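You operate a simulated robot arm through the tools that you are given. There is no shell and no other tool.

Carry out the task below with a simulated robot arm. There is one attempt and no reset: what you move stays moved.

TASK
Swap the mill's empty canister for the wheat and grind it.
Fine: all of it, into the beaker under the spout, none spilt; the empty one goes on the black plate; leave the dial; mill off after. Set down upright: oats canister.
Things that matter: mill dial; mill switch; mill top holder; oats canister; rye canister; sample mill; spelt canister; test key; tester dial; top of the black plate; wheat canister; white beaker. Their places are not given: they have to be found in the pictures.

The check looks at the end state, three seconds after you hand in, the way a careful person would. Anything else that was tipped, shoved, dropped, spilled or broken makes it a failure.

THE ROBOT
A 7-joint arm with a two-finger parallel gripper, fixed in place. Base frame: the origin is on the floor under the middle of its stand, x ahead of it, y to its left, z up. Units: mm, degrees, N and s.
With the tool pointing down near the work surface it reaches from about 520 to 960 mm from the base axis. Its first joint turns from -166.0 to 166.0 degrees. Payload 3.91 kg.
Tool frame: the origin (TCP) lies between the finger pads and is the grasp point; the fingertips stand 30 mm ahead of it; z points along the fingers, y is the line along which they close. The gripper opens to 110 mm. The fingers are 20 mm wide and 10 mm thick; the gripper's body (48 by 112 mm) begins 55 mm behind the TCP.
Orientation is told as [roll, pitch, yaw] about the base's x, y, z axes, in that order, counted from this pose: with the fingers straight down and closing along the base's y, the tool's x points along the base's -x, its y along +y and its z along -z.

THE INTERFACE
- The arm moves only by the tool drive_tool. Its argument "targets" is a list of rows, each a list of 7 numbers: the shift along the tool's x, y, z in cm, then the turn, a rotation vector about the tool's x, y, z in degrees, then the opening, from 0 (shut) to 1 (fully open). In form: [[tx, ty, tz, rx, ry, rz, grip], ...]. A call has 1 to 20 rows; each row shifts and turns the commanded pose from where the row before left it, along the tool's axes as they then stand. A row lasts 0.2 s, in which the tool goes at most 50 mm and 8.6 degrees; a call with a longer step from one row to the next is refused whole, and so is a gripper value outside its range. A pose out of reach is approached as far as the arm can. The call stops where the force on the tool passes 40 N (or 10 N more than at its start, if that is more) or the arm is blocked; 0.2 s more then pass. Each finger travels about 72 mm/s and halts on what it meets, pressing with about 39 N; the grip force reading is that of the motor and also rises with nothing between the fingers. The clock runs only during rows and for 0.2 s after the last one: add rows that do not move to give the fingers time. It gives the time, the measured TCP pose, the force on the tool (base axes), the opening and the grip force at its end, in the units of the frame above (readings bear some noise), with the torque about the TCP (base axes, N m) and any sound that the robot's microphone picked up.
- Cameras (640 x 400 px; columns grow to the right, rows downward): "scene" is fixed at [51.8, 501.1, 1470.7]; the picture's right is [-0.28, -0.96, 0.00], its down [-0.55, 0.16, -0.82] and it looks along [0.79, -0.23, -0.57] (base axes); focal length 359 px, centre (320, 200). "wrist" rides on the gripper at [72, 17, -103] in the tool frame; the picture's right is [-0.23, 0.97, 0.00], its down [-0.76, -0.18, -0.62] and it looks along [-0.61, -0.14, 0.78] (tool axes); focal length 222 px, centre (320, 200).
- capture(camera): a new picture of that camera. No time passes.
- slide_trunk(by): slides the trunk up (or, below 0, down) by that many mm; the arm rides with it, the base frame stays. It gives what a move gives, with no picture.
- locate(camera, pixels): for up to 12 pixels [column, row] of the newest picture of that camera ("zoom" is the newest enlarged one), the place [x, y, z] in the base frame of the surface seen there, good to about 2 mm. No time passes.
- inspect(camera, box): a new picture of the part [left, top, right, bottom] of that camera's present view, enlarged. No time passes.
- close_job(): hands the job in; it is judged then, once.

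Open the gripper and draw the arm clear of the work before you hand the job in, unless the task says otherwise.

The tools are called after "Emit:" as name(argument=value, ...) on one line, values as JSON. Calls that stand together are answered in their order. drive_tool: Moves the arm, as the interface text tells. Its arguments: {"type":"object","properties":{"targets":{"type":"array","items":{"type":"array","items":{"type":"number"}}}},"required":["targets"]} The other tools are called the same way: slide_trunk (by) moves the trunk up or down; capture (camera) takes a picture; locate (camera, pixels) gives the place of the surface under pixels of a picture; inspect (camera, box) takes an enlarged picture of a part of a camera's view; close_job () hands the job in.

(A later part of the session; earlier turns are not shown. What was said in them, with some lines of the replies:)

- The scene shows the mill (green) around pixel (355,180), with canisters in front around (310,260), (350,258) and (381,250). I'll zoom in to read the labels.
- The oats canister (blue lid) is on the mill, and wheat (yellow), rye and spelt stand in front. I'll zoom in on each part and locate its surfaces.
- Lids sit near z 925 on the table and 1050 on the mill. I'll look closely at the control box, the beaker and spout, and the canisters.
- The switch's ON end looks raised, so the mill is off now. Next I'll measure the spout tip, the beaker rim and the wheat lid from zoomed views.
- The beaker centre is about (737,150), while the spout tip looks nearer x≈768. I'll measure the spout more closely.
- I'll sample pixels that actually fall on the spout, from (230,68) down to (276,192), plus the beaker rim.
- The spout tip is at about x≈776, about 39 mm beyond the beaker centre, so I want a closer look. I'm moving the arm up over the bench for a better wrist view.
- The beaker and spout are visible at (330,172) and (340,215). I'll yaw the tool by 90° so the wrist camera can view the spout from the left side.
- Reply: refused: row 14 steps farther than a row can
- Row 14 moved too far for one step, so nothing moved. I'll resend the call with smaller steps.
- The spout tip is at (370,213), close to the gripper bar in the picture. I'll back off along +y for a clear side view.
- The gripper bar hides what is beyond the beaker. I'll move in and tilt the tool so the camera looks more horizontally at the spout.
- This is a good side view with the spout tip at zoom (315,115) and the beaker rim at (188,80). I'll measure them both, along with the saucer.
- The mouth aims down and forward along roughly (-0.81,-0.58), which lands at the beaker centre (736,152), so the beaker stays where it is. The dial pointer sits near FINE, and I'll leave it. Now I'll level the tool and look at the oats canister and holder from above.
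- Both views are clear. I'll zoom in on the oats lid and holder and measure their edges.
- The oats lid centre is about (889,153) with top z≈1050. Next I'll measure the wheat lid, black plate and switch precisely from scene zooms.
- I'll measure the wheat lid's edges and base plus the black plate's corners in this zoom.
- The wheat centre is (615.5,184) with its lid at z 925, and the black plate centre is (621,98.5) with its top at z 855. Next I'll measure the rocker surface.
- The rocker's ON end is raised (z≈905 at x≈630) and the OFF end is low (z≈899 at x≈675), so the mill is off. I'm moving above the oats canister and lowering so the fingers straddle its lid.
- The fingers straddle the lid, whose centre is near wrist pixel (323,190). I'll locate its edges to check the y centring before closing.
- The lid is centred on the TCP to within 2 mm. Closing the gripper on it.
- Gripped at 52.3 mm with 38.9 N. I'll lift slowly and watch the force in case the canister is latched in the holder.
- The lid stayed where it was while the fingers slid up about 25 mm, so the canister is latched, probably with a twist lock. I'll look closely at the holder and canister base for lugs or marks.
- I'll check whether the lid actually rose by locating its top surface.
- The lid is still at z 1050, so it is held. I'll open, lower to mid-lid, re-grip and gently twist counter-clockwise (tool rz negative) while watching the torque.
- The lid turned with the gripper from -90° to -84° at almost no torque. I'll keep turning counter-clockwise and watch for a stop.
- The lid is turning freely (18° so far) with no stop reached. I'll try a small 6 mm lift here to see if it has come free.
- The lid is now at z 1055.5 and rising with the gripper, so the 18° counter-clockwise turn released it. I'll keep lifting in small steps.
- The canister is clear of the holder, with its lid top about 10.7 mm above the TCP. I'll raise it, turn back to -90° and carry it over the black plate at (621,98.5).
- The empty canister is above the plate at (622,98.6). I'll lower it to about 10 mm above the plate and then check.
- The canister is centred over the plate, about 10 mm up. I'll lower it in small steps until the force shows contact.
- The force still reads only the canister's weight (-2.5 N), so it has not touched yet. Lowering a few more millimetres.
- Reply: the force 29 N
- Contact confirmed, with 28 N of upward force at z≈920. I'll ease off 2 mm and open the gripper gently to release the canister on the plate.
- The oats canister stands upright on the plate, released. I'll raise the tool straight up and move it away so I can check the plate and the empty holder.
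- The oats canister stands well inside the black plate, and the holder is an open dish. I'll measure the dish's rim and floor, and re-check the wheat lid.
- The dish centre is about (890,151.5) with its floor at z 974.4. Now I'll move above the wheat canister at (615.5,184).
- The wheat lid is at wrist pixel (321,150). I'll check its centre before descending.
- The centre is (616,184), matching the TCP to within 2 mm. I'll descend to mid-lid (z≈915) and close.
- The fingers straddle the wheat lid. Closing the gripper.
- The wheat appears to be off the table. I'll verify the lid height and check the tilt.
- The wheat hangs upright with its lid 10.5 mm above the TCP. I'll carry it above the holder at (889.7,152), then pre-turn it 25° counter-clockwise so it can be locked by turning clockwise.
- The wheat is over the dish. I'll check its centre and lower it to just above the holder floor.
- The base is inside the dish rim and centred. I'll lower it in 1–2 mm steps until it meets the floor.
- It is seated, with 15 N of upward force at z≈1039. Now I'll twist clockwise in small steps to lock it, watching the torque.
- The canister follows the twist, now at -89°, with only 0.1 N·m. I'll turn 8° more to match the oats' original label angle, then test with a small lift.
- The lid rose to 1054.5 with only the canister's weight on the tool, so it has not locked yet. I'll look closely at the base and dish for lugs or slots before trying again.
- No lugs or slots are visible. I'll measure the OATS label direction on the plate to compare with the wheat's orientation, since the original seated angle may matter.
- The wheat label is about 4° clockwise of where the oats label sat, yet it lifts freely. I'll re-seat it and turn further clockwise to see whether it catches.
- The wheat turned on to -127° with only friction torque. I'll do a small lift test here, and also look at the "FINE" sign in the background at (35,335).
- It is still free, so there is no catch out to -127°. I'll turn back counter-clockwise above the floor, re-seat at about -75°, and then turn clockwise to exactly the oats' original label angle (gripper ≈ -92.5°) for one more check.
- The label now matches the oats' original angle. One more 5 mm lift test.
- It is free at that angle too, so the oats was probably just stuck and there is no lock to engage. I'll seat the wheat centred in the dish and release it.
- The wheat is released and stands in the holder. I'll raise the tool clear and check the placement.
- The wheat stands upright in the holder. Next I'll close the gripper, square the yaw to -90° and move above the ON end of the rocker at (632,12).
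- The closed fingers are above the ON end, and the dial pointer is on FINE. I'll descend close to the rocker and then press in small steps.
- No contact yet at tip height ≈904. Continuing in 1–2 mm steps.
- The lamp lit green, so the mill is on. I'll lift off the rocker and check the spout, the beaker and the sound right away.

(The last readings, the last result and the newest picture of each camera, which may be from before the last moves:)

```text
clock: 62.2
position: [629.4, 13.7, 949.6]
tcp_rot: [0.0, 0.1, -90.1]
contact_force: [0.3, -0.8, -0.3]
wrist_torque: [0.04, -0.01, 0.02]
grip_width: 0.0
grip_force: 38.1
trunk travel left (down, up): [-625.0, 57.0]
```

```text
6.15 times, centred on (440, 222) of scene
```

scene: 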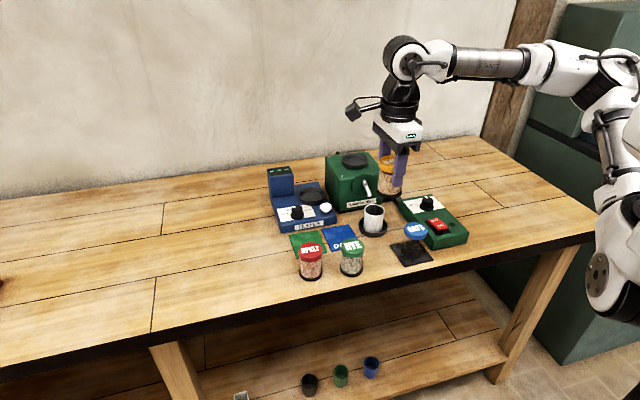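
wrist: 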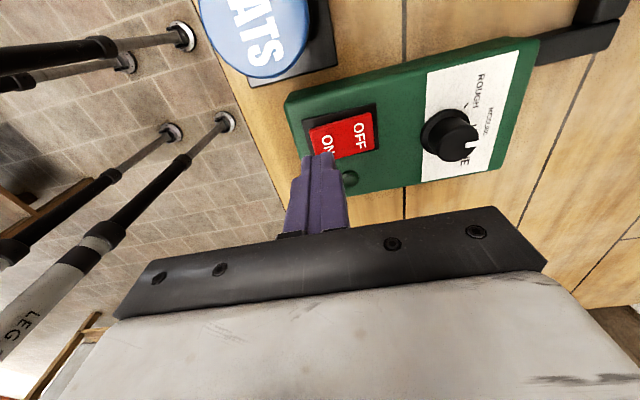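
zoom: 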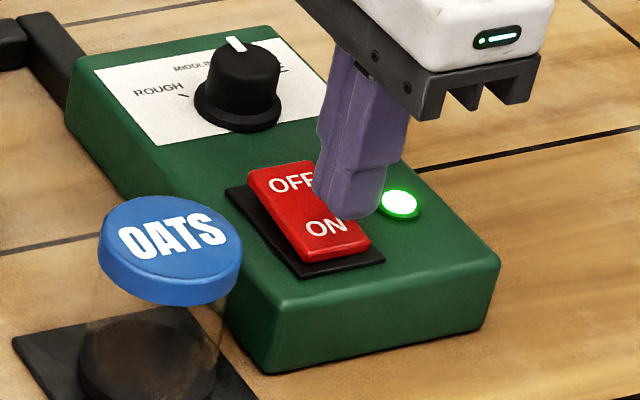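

A stream is falling from the spout toward the beaker. I'll zoom in to confirm it lands inside.

Emit:
inspect(camera="scene", box=[350, 180, 400, 245])

Emit:
drive_tool(targets=[[0, 0, -1, 0, 0, 0, 0], [0, 0, 0, 0, 0, 0, 0], [0, 0, 0, 0, 0, 0, 0], [0, 0, 0, 0, 0, 0, 0]])

Emit:
inspect(camera="scene", box=[330, 120, 410, 245])

```text
6.15 times, centred on (375, 212) of scene
```

zoom: 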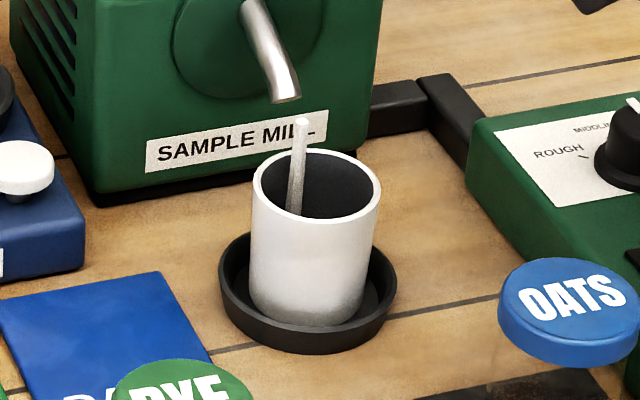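

```text
clock: 63.2
position: [629.6, 12.1, 960.5]
tcp_rot: [0.0, 0.1, -90.1]
contact_force: [0.2, -0.2, -0.4]
wrist_torque: [0.01, 0.0, 0.0]
grip_width: 0.1
grip_force: 37.5
trunk travel left (down, up): [-625.0, 57.0]
```

```text
3.20 times, centred on (370, 182) of scene
```

zoom: 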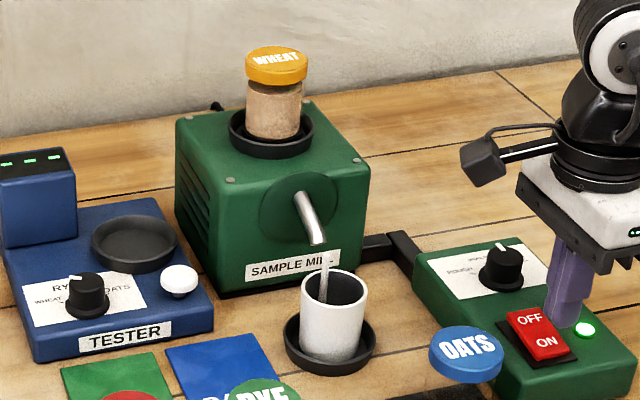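

The stream falls inside the beaker, with no spill visible. While it grinds I'll move the fingers above the OFF end of the rocker (x≈671) and wait.

Emit:
drive_tool(targets=[[0, 2, 0, 0, 0, 0, 0], [0, 2.1, 0, 0, 0, 0, 0], [0, 0, 0, 0, 0, 0, 0], [0, 0, 0, 0, 0, 0, 0], [0, 0, 0, 0, 0, 0, 0], [0, 0, 0, 0, 0, 0, 0], [0, 0, 0, 0, 0, 0, 0], [0, 0, 0, 0, 0, 0, 0]])

Emit:
inspect(camera="scene", box=[330, 120, 410, 245])

```text
clock: 65.0
position: [667.6, 12.5, 959.3]
tcp_rot: [0.0, 0.0, -90.0]
contact_force: [-0.4, 0.8, -0.1]
wrist_torque: [0.02, 0.02, -0.03]
grip_width: 0.0
grip_force: 37.6
trunk travel left (down, up): [-625.0, 57.0]
```

```text
3.20 times, centred on (370, 182) of scene
```

zoom: 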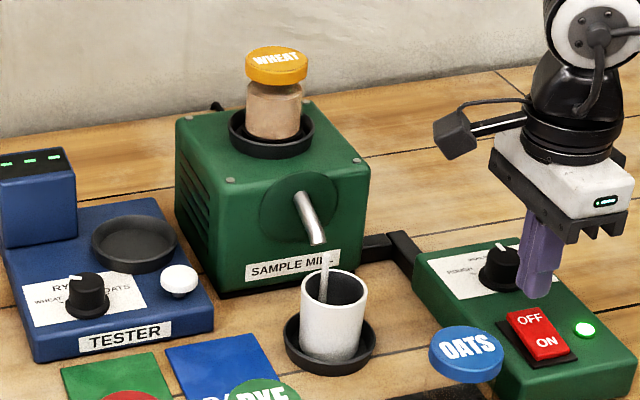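

The grain level in the canister has dropped a little, and the stream is still going into the beaker. Waiting 4 s more.

Emit:
drive_tool(targets=[[0, 0.3, 0, 0, 0, 0, 0], [0, 0, 0, 0, 0, 0, 0], [0, 0, 0, 0, 0, 0, 0], [0, 0, 0, 0, 0, 0, 0], [0, 0, 0, 0, 0, 0, 0], [0, 0, 0, 0, 0, 0, 0], [0, 0, 0, 0, 0, 0, 0], [0, 0, 0, 0, 0, 0, 0], [0, 0, 0, 0, 0, 0, 0], [0, 0, 0, 0, 0, 0, 0], [0, 0, 0, 0, 0, 0, 0], [0, 0, 0, 0, 0, 0, 0], [0, 0, 0, 0, 0, 0, 0], [0, 0, 0, 0, 0, 0, 0], [0, 0, 0, 0, 0, 0, 0], [0, 0, 0, 0, 0, 0, 0], [0, 0, 0, 0, 0, 0, 0], [0, 0, 0, 0, 0, 0, 0], [0, 0, 0, 0, 0, 0, 0], [0, 0, 0, 0, 0, 0, 0]])

Emit:
inspect(camera="scene", box=[330, 120, 410, 245])

Emit:
inspect(camera="scene", box=[335, 125, 385, 175])

```text
clock: 69.2
position: [671.1, 13.2, 961.2]
tcp_rot: [-0.1, 0.0, -90.1]
contact_force: [-0.3, 0.2, 0.0]
wrist_torque: [-0.01, 0.0, -0.01]
grip_width: 0.2
grip_force: 37.8
trunk travel left (down, up): [-625.0, 57.0]
```

```text
3.20 times, centred on (370, 182) of scene
```

zoom: 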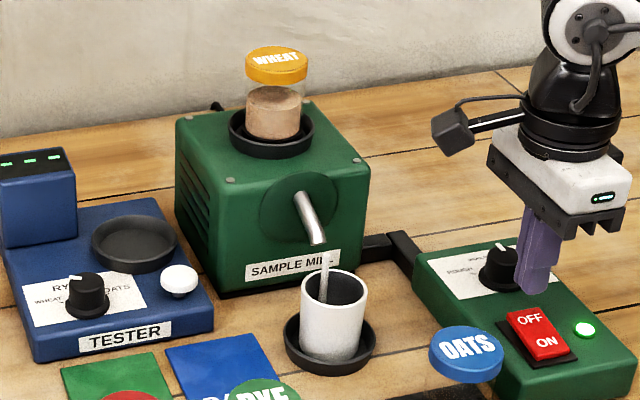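

```text
8.00 times, centred on (360, 150) of scene
```

zoom: 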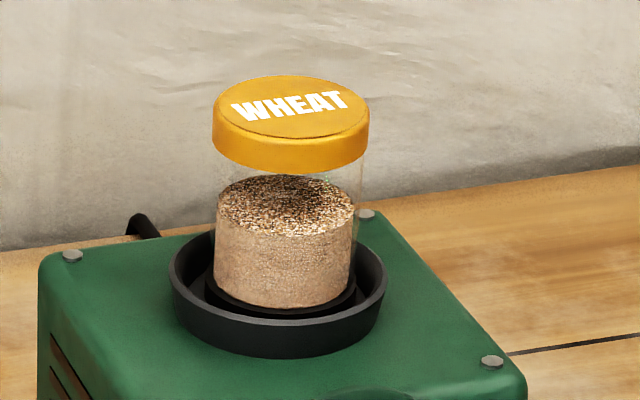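

The canister level is down to about 60% after 7.5 s. I'll keep waiting and check the beaker fill.

Emit:
drive_tool(targets=[[0, 0, 0, 0, 0, 0, 0], [0, 0, 0, 0, 0, 0, 0], [0, 0, 0, 0, 0, 0, 0], [0, 0, 0, 0, 0, 0, 0], [0, 0, 0, 0, 0, 0, 0], [0, 0, 0, 0, 0, 0, 0], [0, 0, 0, 0, 0, 0, 0], [0, 0, 0, 0, 0, 0, 0], [0, 0, 0, 0, 0, 0, 0], [0, 0, 0, 0, 0, 0, 0], [0, 0, 0, 0, 0, 0, 0], [0, 0, 0, 0, 0, 0, 0], [0, 0, 0, 0, 0, 0, 0], [0, 0, 0, 0, 0, 0, 0], [0, 0, 0, 0, 0, 0, 0], [0, 0, 0, 0, 0, 0, 0], [0, 0, 0, 0, 0, 0, 0], [0, 0, 0, 0, 0, 0, 0], [0, 0, 0, 0, 0, 0, 0], [0, 0, 0, 0, 0, 0, 0]])

Emit:
inspect(camera="scene", box=[350, 180, 400, 245])

Emit:
inspect(camera="scene", box=[335, 125, 385, 175])

```text
clock: 73.4
position: [672.2, 12.1, 959.8]
tcp_rot: [0.0, 0.1, -90.0]
contact_force: [0.0, -1.3, 0.1]
wrist_torque: [-0.04, 0.0, 0.0]
grip_width: 0.0
grip_force: 37.7
trunk travel left (down, up): [-625.0, 57.0]
```

```text
6.15 times, centred on (375, 212) of scene
```

zoom: 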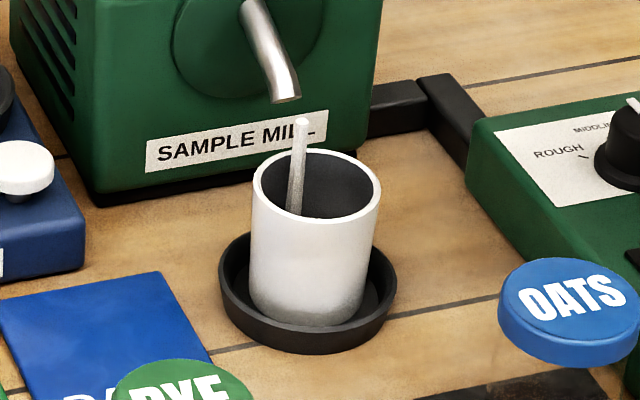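

```text
8.00 times, centred on (360, 150) of scene
```

zoom: 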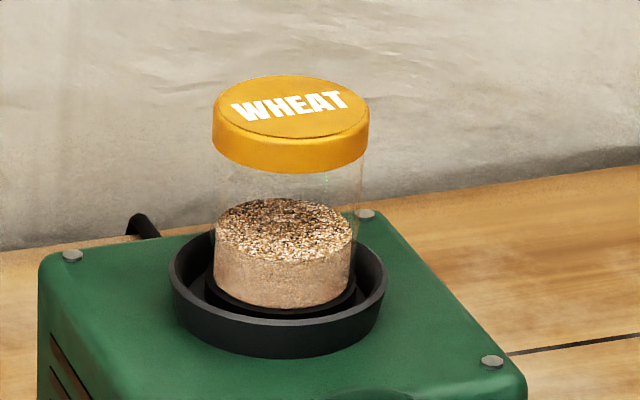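

About 40% remains and nothing is spilling around the beaker. Waiting on.

Emit:
drive_tool(targets=[[0, 0, 0, 0, 0, 0, 0], [0, 0, 0, 0, 0, 0, 0], [0, 0, 0, 0, 0, 0, 0], [0, 0, 0, 0, 0, 0, 0], [0, 0, 0, 0, 0, 0, 0], [0, 0, 0, 0, 0, 0, 0], [0, 0, 0, 0, 0, 0, 0], [0, 0, 0, 0, 0, 0, 0], [0, 0, 0, 0, 0, 0, 0], [0, 0, 0, 0, 0, 0, 0], [0, 0, 0, 0, 0, 0, 0], [0, 0, 0, 0, 0, 0, 0], [0, 0, 0, 0, 0, 0, 0], [0, 0, 0, 0, 0, 0, 0], [0, 0, 0, 0, 0, 0, 0], [0, 0, 0, 0, 0, 0, 0], [0, 0, 0, 0, 0, 0, 0], [0, 0, 0, 0, 0, 0, 0], [0, 0, 0, 0, 0, 0, 0], [0, 0, 0, 0, 0, 0, 0]])

Emit:
inspect(camera="scene", box=[350, 180, 400, 245])

Emit:
inspect(camera="scene", box=[335, 125, 385, 175])

```text
clock: 77.6
position: [671.8, 12.7, 960.4]
tcp_rot: [0.0, 0.0, -90.2]
contact_force: [0.2, 0.0, -0.7]
wrist_torque: [0.02, 0.04, 0.03]
grip_width: 0.0
grip_force: 38.4
trunk travel left (down, up): [-625.0, 57.0]
```

```text
6.15 times, centred on (375, 212) of scene
```

zoom: 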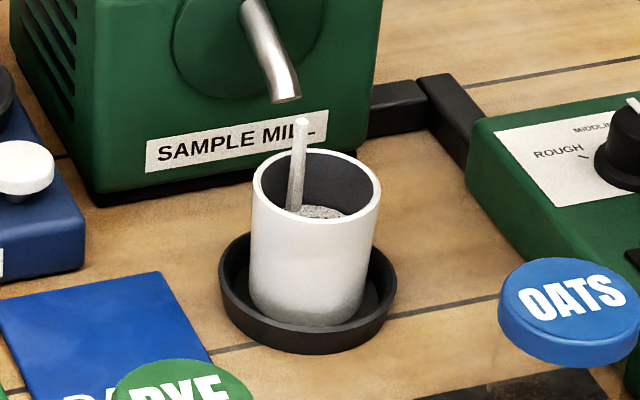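

```text
8.00 times, centred on (360, 150) of scene
```

zoom: 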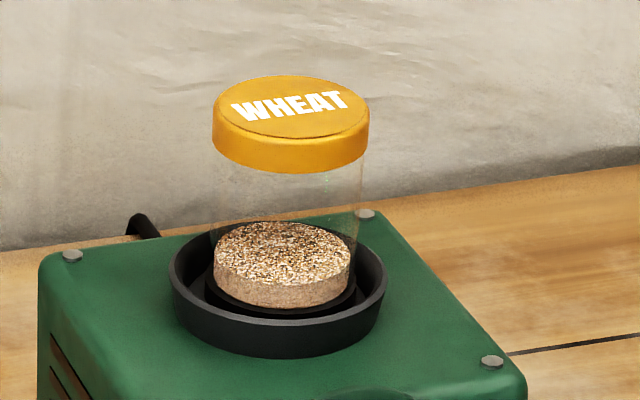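

The flour is rising in the beaker (zoom (320,212)) and about 20–25% of the grain remains. Waiting another 4 s.

Emit:
drive_tool(targets=[[0, 0, 0, 0, 0, 0, 0], [0, 0, 0, 0, 0, 0, 0], [0, 0, 0, 0, 0, 0, 0], [0, 0, 0, 0, 0, 0, 0], [0, 0, 0, 0, 0, 0, 0], [0, 0, 0, 0, 0, 0, 0], [0, 0, 0, 0, 0, 0, 0], [0, 0, 0, 0, 0, 0, 0], [0, 0, 0, 0, 0, 0, 0], [0, 0, 0, 0, 0, 0, 0], [0, 0, 0, 0, 0, 0, 0], [0, 0, 0, 0, 0, 0, 0], [0, 0, 0, 0, 0, 0, 0], [0, 0, 0, 0, 0, 0, 0], [0, 0, 0, 0, 0, 0, 0], [0, 0, 0, 0, 0, 0, 0], [0, 0, 0, 0, 0, 0, 0], [0, 0, 0, 0, 0, 0, 0], [0, 0, 0, 0, 0, 0, 0], [0, 0, 0, 0, 0, 0, 0]])

Emit:
inspect(camera="scene", box=[350, 180, 400, 245])

Emit:
inspect(camera="scene", box=[335, 125, 385, 175])

```text
clock: 81.8
position: [671.8, 12.1, 959.6]
tcp_rot: [0.0, 0.0, -90.0]
contact_force: [0.4, 0.0, 0.1]
wrist_torque: [-0.01, 0.0, 0.0]
grip_width: 0.2
grip_force: 37.7
trunk travel left (down, up): [-625.0, 57.0]
```

```text
6.15 times, centred on (375, 212) of scene
```

zoom: 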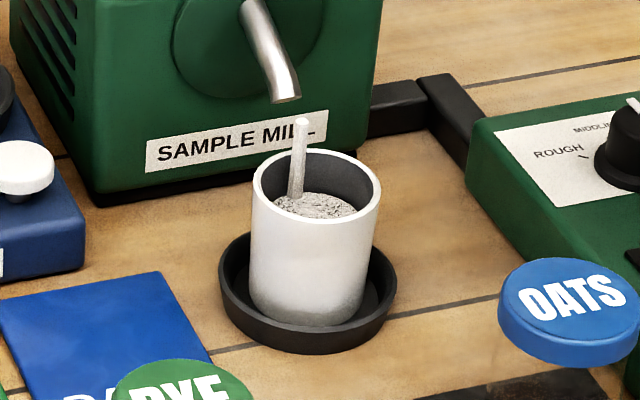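

```text
8.00 times, centred on (360, 150) of scene
```

zoom: 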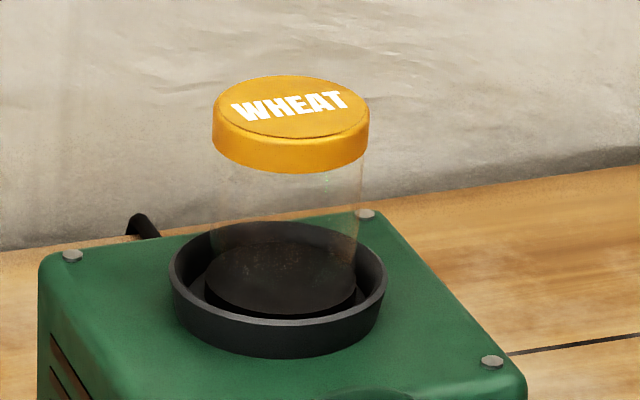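

The canister is empty, but the stream is still running (zoom (299,160)). I'll wait until it stops before switching off.

Emit:
drive_tool(targets=[[0, 0, 0, 0, 0, 0, 0], [0, 0, 0, 0, 0, 0, 0], [0, 0, 0, 0, 0, 0, 0], [0, 0, 0, 0, 0, 0, 0], [0, 0, 0, 0, 0, 0, 0], [0, 0, 0, 0, 0, 0, 0], [0, 0, 0, 0, 0, 0, 0], [0, 0, 0, 0, 0, 0, 0], [0, 0, 0, 0, 0, 0, 0], [0, 0, 0, 0, 0, 0, 0]])

Emit:
inspect(camera="scene", box=[350, 180, 400, 245])

```text
clock: 84.0
position: [672.2, 12.1, 958.9]
tcp_rot: [0.0, 0.0, -90.0]
contact_force: [-0.8, 0.0, -1.1]
wrist_torque: [-0.03, 0.03, 0.01]
grip_width: 0.0
grip_force: 37.7
trunk travel left (down, up): [-625.0, 57.0]
```

```text
6.15 times, centred on (375, 212) of scene
```

zoom: 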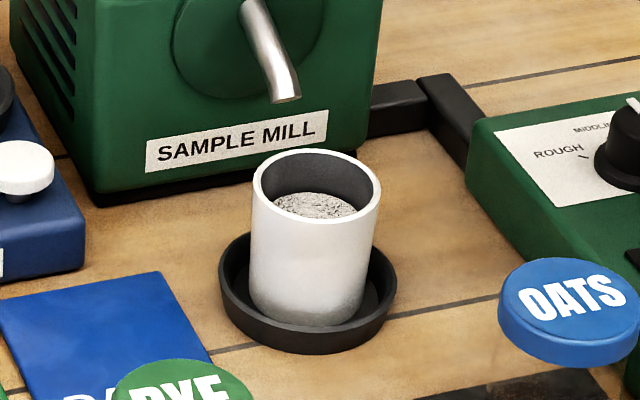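

The stream has stopped, with flour in the beaker and nothing around it. I'll wait a little longer, then press the OFF end of the rocker.

Emit:
drive_tool(targets=[[0, 0, 0, 0, 0, 0, 0], [0, 0, 0, 0, 0, 0, 0], [0, 0, 0, 0, 0, 0, 0], [0, 0, 0, 0, 0, 0, 0], [0, 0, 0, 0, 0, 0, 0], [0, 0, 0, 0, 0, 0, 0], [0, 0, 0, 0, 0, 0, 0], [0, 0, 0, 0, 0, 0, 0], [0, 0, 0, 0, 0, 0, 0], [0, 0, 0, 0, 0, 0, 0], [0, 0, 1, 0, 0, 0, 0], [0, 0, 0.8, 0, 0, 0, 0], [0, 0, 0, 0, 0, 0, 0]])

Emit:
inspect(camera="scene", box=[400, 180, 480, 255])

Emit:
inspect(camera="scene", box=[350, 180, 400, 245])

```text
clock: 86.8
position: [673.0, 12.5, 941.7]
tcp_rot: [0.0, 0.0, -90.2]
contact_force: [-0.5, 0.2, -0.5]
wrist_torque: [-0.02, 0.01, 0.01]
grip_width: 0.0
grip_force: 37.7
trunk travel left (down, up): [-625.0, 57.0]
```

```text
5.33 times, centred on (440, 218) of scene
```

zoom: 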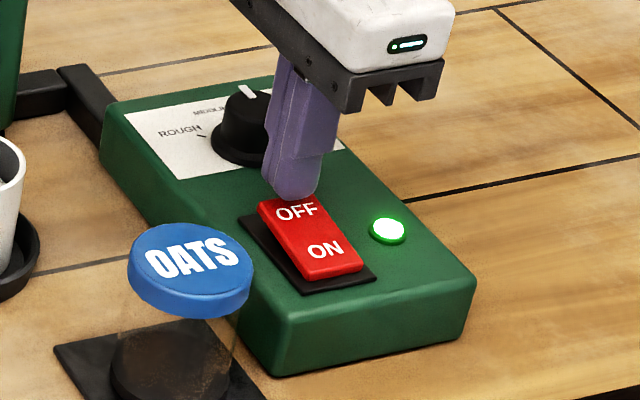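

```text
6.15 times, centred on (375, 212) of scene
```

zoom: 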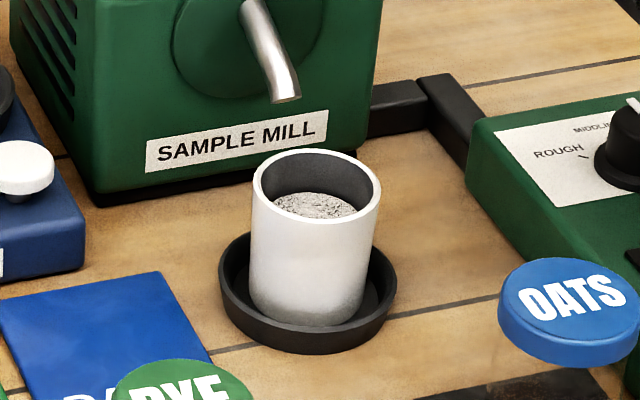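

The fingertips are above the OFF end, clear of the dial. Pressing down in small steps.

Emit:
drive_tool(targets=[[0, 0, 0.2, 0, 0, 0, 0], [0, 0, 0.2, 0, 0, 0, 0], [0, 0, 0.2, 0, 0, 0, 0], [0, 0, 0.15, 0, 0, 0, 0], [0, 0, 0.15, 0, 0, 0, 0], [0, 0, 0.15, 0, 0, 0, 0]])

Emit:
inspect(camera="scene", box=[400, 180, 480, 255])

```text
clock: 88.2
position: [673.1, 13.7, 931.1]
tcp_rot: [0.0, 0.0, -90.1]
contact_force: [0.0, 0.1, 1.2]
wrist_torque: [0.0, 0.03, 0.0]
grip_width: 0.0
grip_force: 37.3
trunk travel left (down, up): [-625.0, 57.0]
```

```text
5.33 times, centred on (440, 218) of scene
```

zoom: 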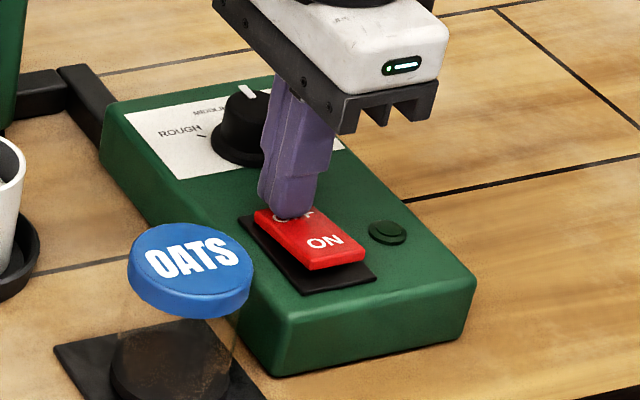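

The lamp is dark and the rocker has tipped to OFF. I'll raise the tool straight up, retreat toward the start pose and open the gripper.

Emit:
drive_tool(targets=[[0, 0, -1.5, 0, 0, 0, 0], [0, 0, -4, 0, 0, 0, 0], [0, 0, -4, 0, 0, 0, 0], [0, 0, -4.5, 0, 0, 0, 0], [0, 0, -4.5, 0, 0, 0, 0.2], [0, 0, -4.5, 0, 0, 0, 0.4], [2, -3.5, -1, 0, 0, 0, 0.6], [2, -3.5, 0, 0, 0, 0, 0.8], [2, -3.5, 0, 0, 0, 0, 1], [2, -3.5, 0, 0, 0, 0, 1], [2, -3.5, 0, 0, 0, 0, 1], [0, 0, 0, 0, 0, 0, 1]])

Emit:
capture(camera="scene")

Emit:
inspect(camera="scene", box=[260, 120, 480, 290])

Emit:
capture(camera="wrist")

```text
clock: 90.8
position: [498.1, 113.7, 1173.7]
tcp_rot: [0.1, -0.1, -90.1]
contact_force: [-0.8, 1.0, -0.1]
wrist_torque: [-0.01, -0.02, 0.01]
grip_width: 110.2
grip_force: 0.0
trunk travel left (down, up): [-625.0, 57.0]
```

```text
taken
```

scene: 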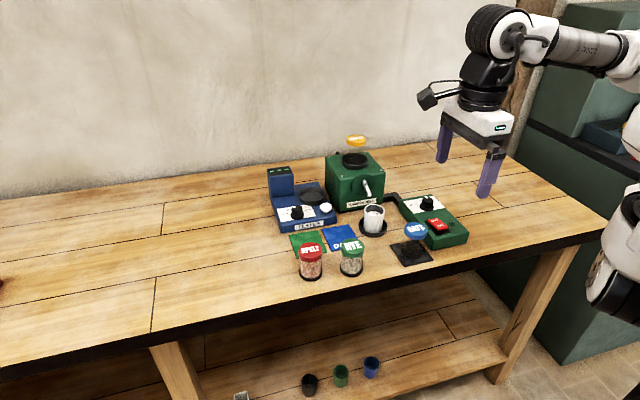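

```text
2.35 times, centred on (370, 205) of scene
```

zoom: 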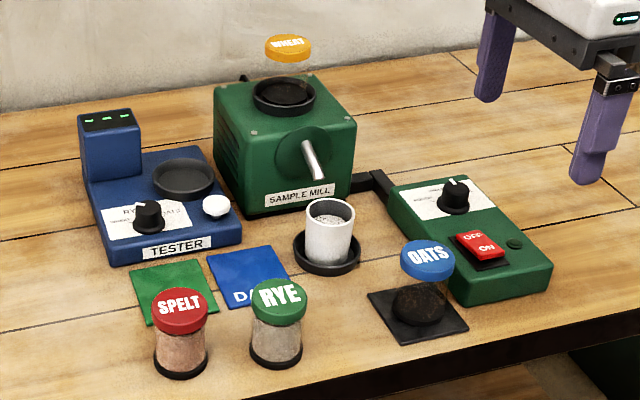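

```text
taken
```

wrist: 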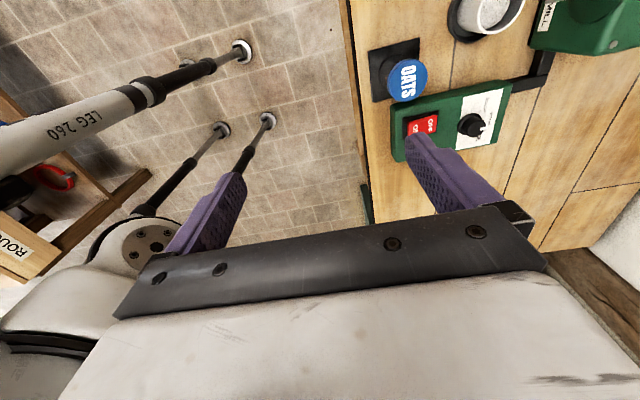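

The wheat is on the mill, the oats is on the black plate, the beaker is full and the lamp is off. I'll do final close-ups of the switch, dial, beaker surroundings and oats canister.

Emit:
inspect(camera="scene", box=[390, 185, 480, 255])

Emit:
inspect(camera="scene", box=[330, 130, 410, 245])

Emit:
inspect(camera="scene", box=[380, 215, 440, 275])

```text
5.71 times, centred on (435, 220) of scene
```

zoom: 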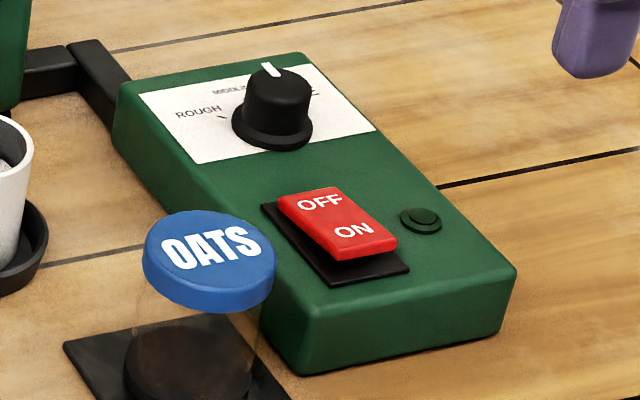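

```text
3.48 times, centred on (370, 188) of scene
```

zoom: 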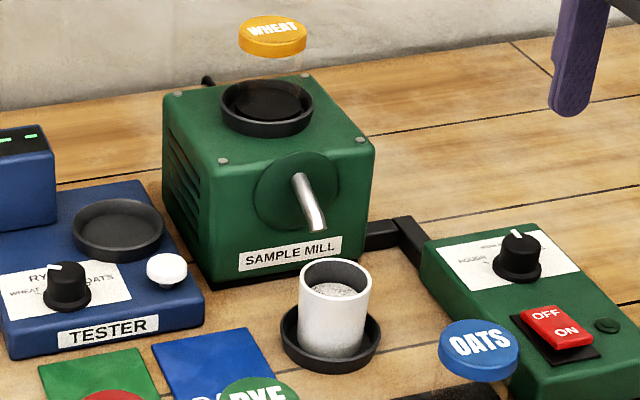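

```text
6.67 times, centred on (410, 245) of scene
```

zoom: 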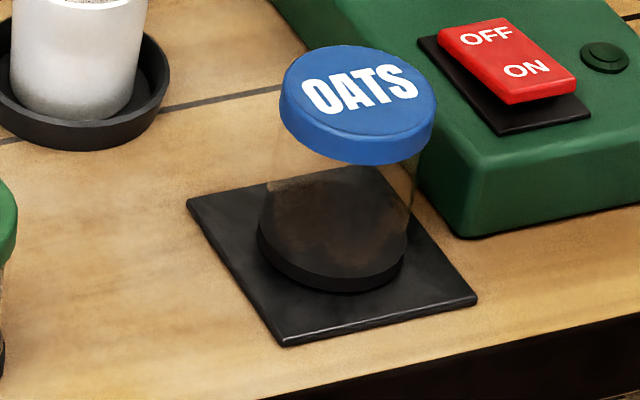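

The dial is unchanged, the rocker is at OFF with its lamp dark, the flour is all in the beaker, and nothing is spilt. The oats canister stands upright on the black plate, the gripper is open and the arm is clear. Handing in.

Emit:
close_job()

```text
The job is handed in.
```

The mill's empty oats canister has been swapped for the wheat. All the wheat is ground into the white beaker, and I've handed the job in. I haven't seen the result of the check.

- **Canisters:** the oats canister stands upright near the middle of the black plate. The wheat canister, now empty, is still on the mill.
- **Grinding:** I ran the mill until the wheat canister was empty and the stream from the spout had stopped. In the pictures the flour is all in the beaker and nothing is spilt around it.
- **Mill settings:** the dial was not touched and its pointer is still at FINE. The switch is at OFF and its lamp is dark.
- **Holder:** the oats canister would not lift straight out, so I turned it about 18 degrees counter-clockwise to free it. The wheat did not lock at any angle I tried, so it simply sits in the holder. It stayed put during grinding.
- **Everything else:** I did not touch the beaker, the tester, or the rye and spelt canisters. The gripper is open and the arm is clear of the bench.
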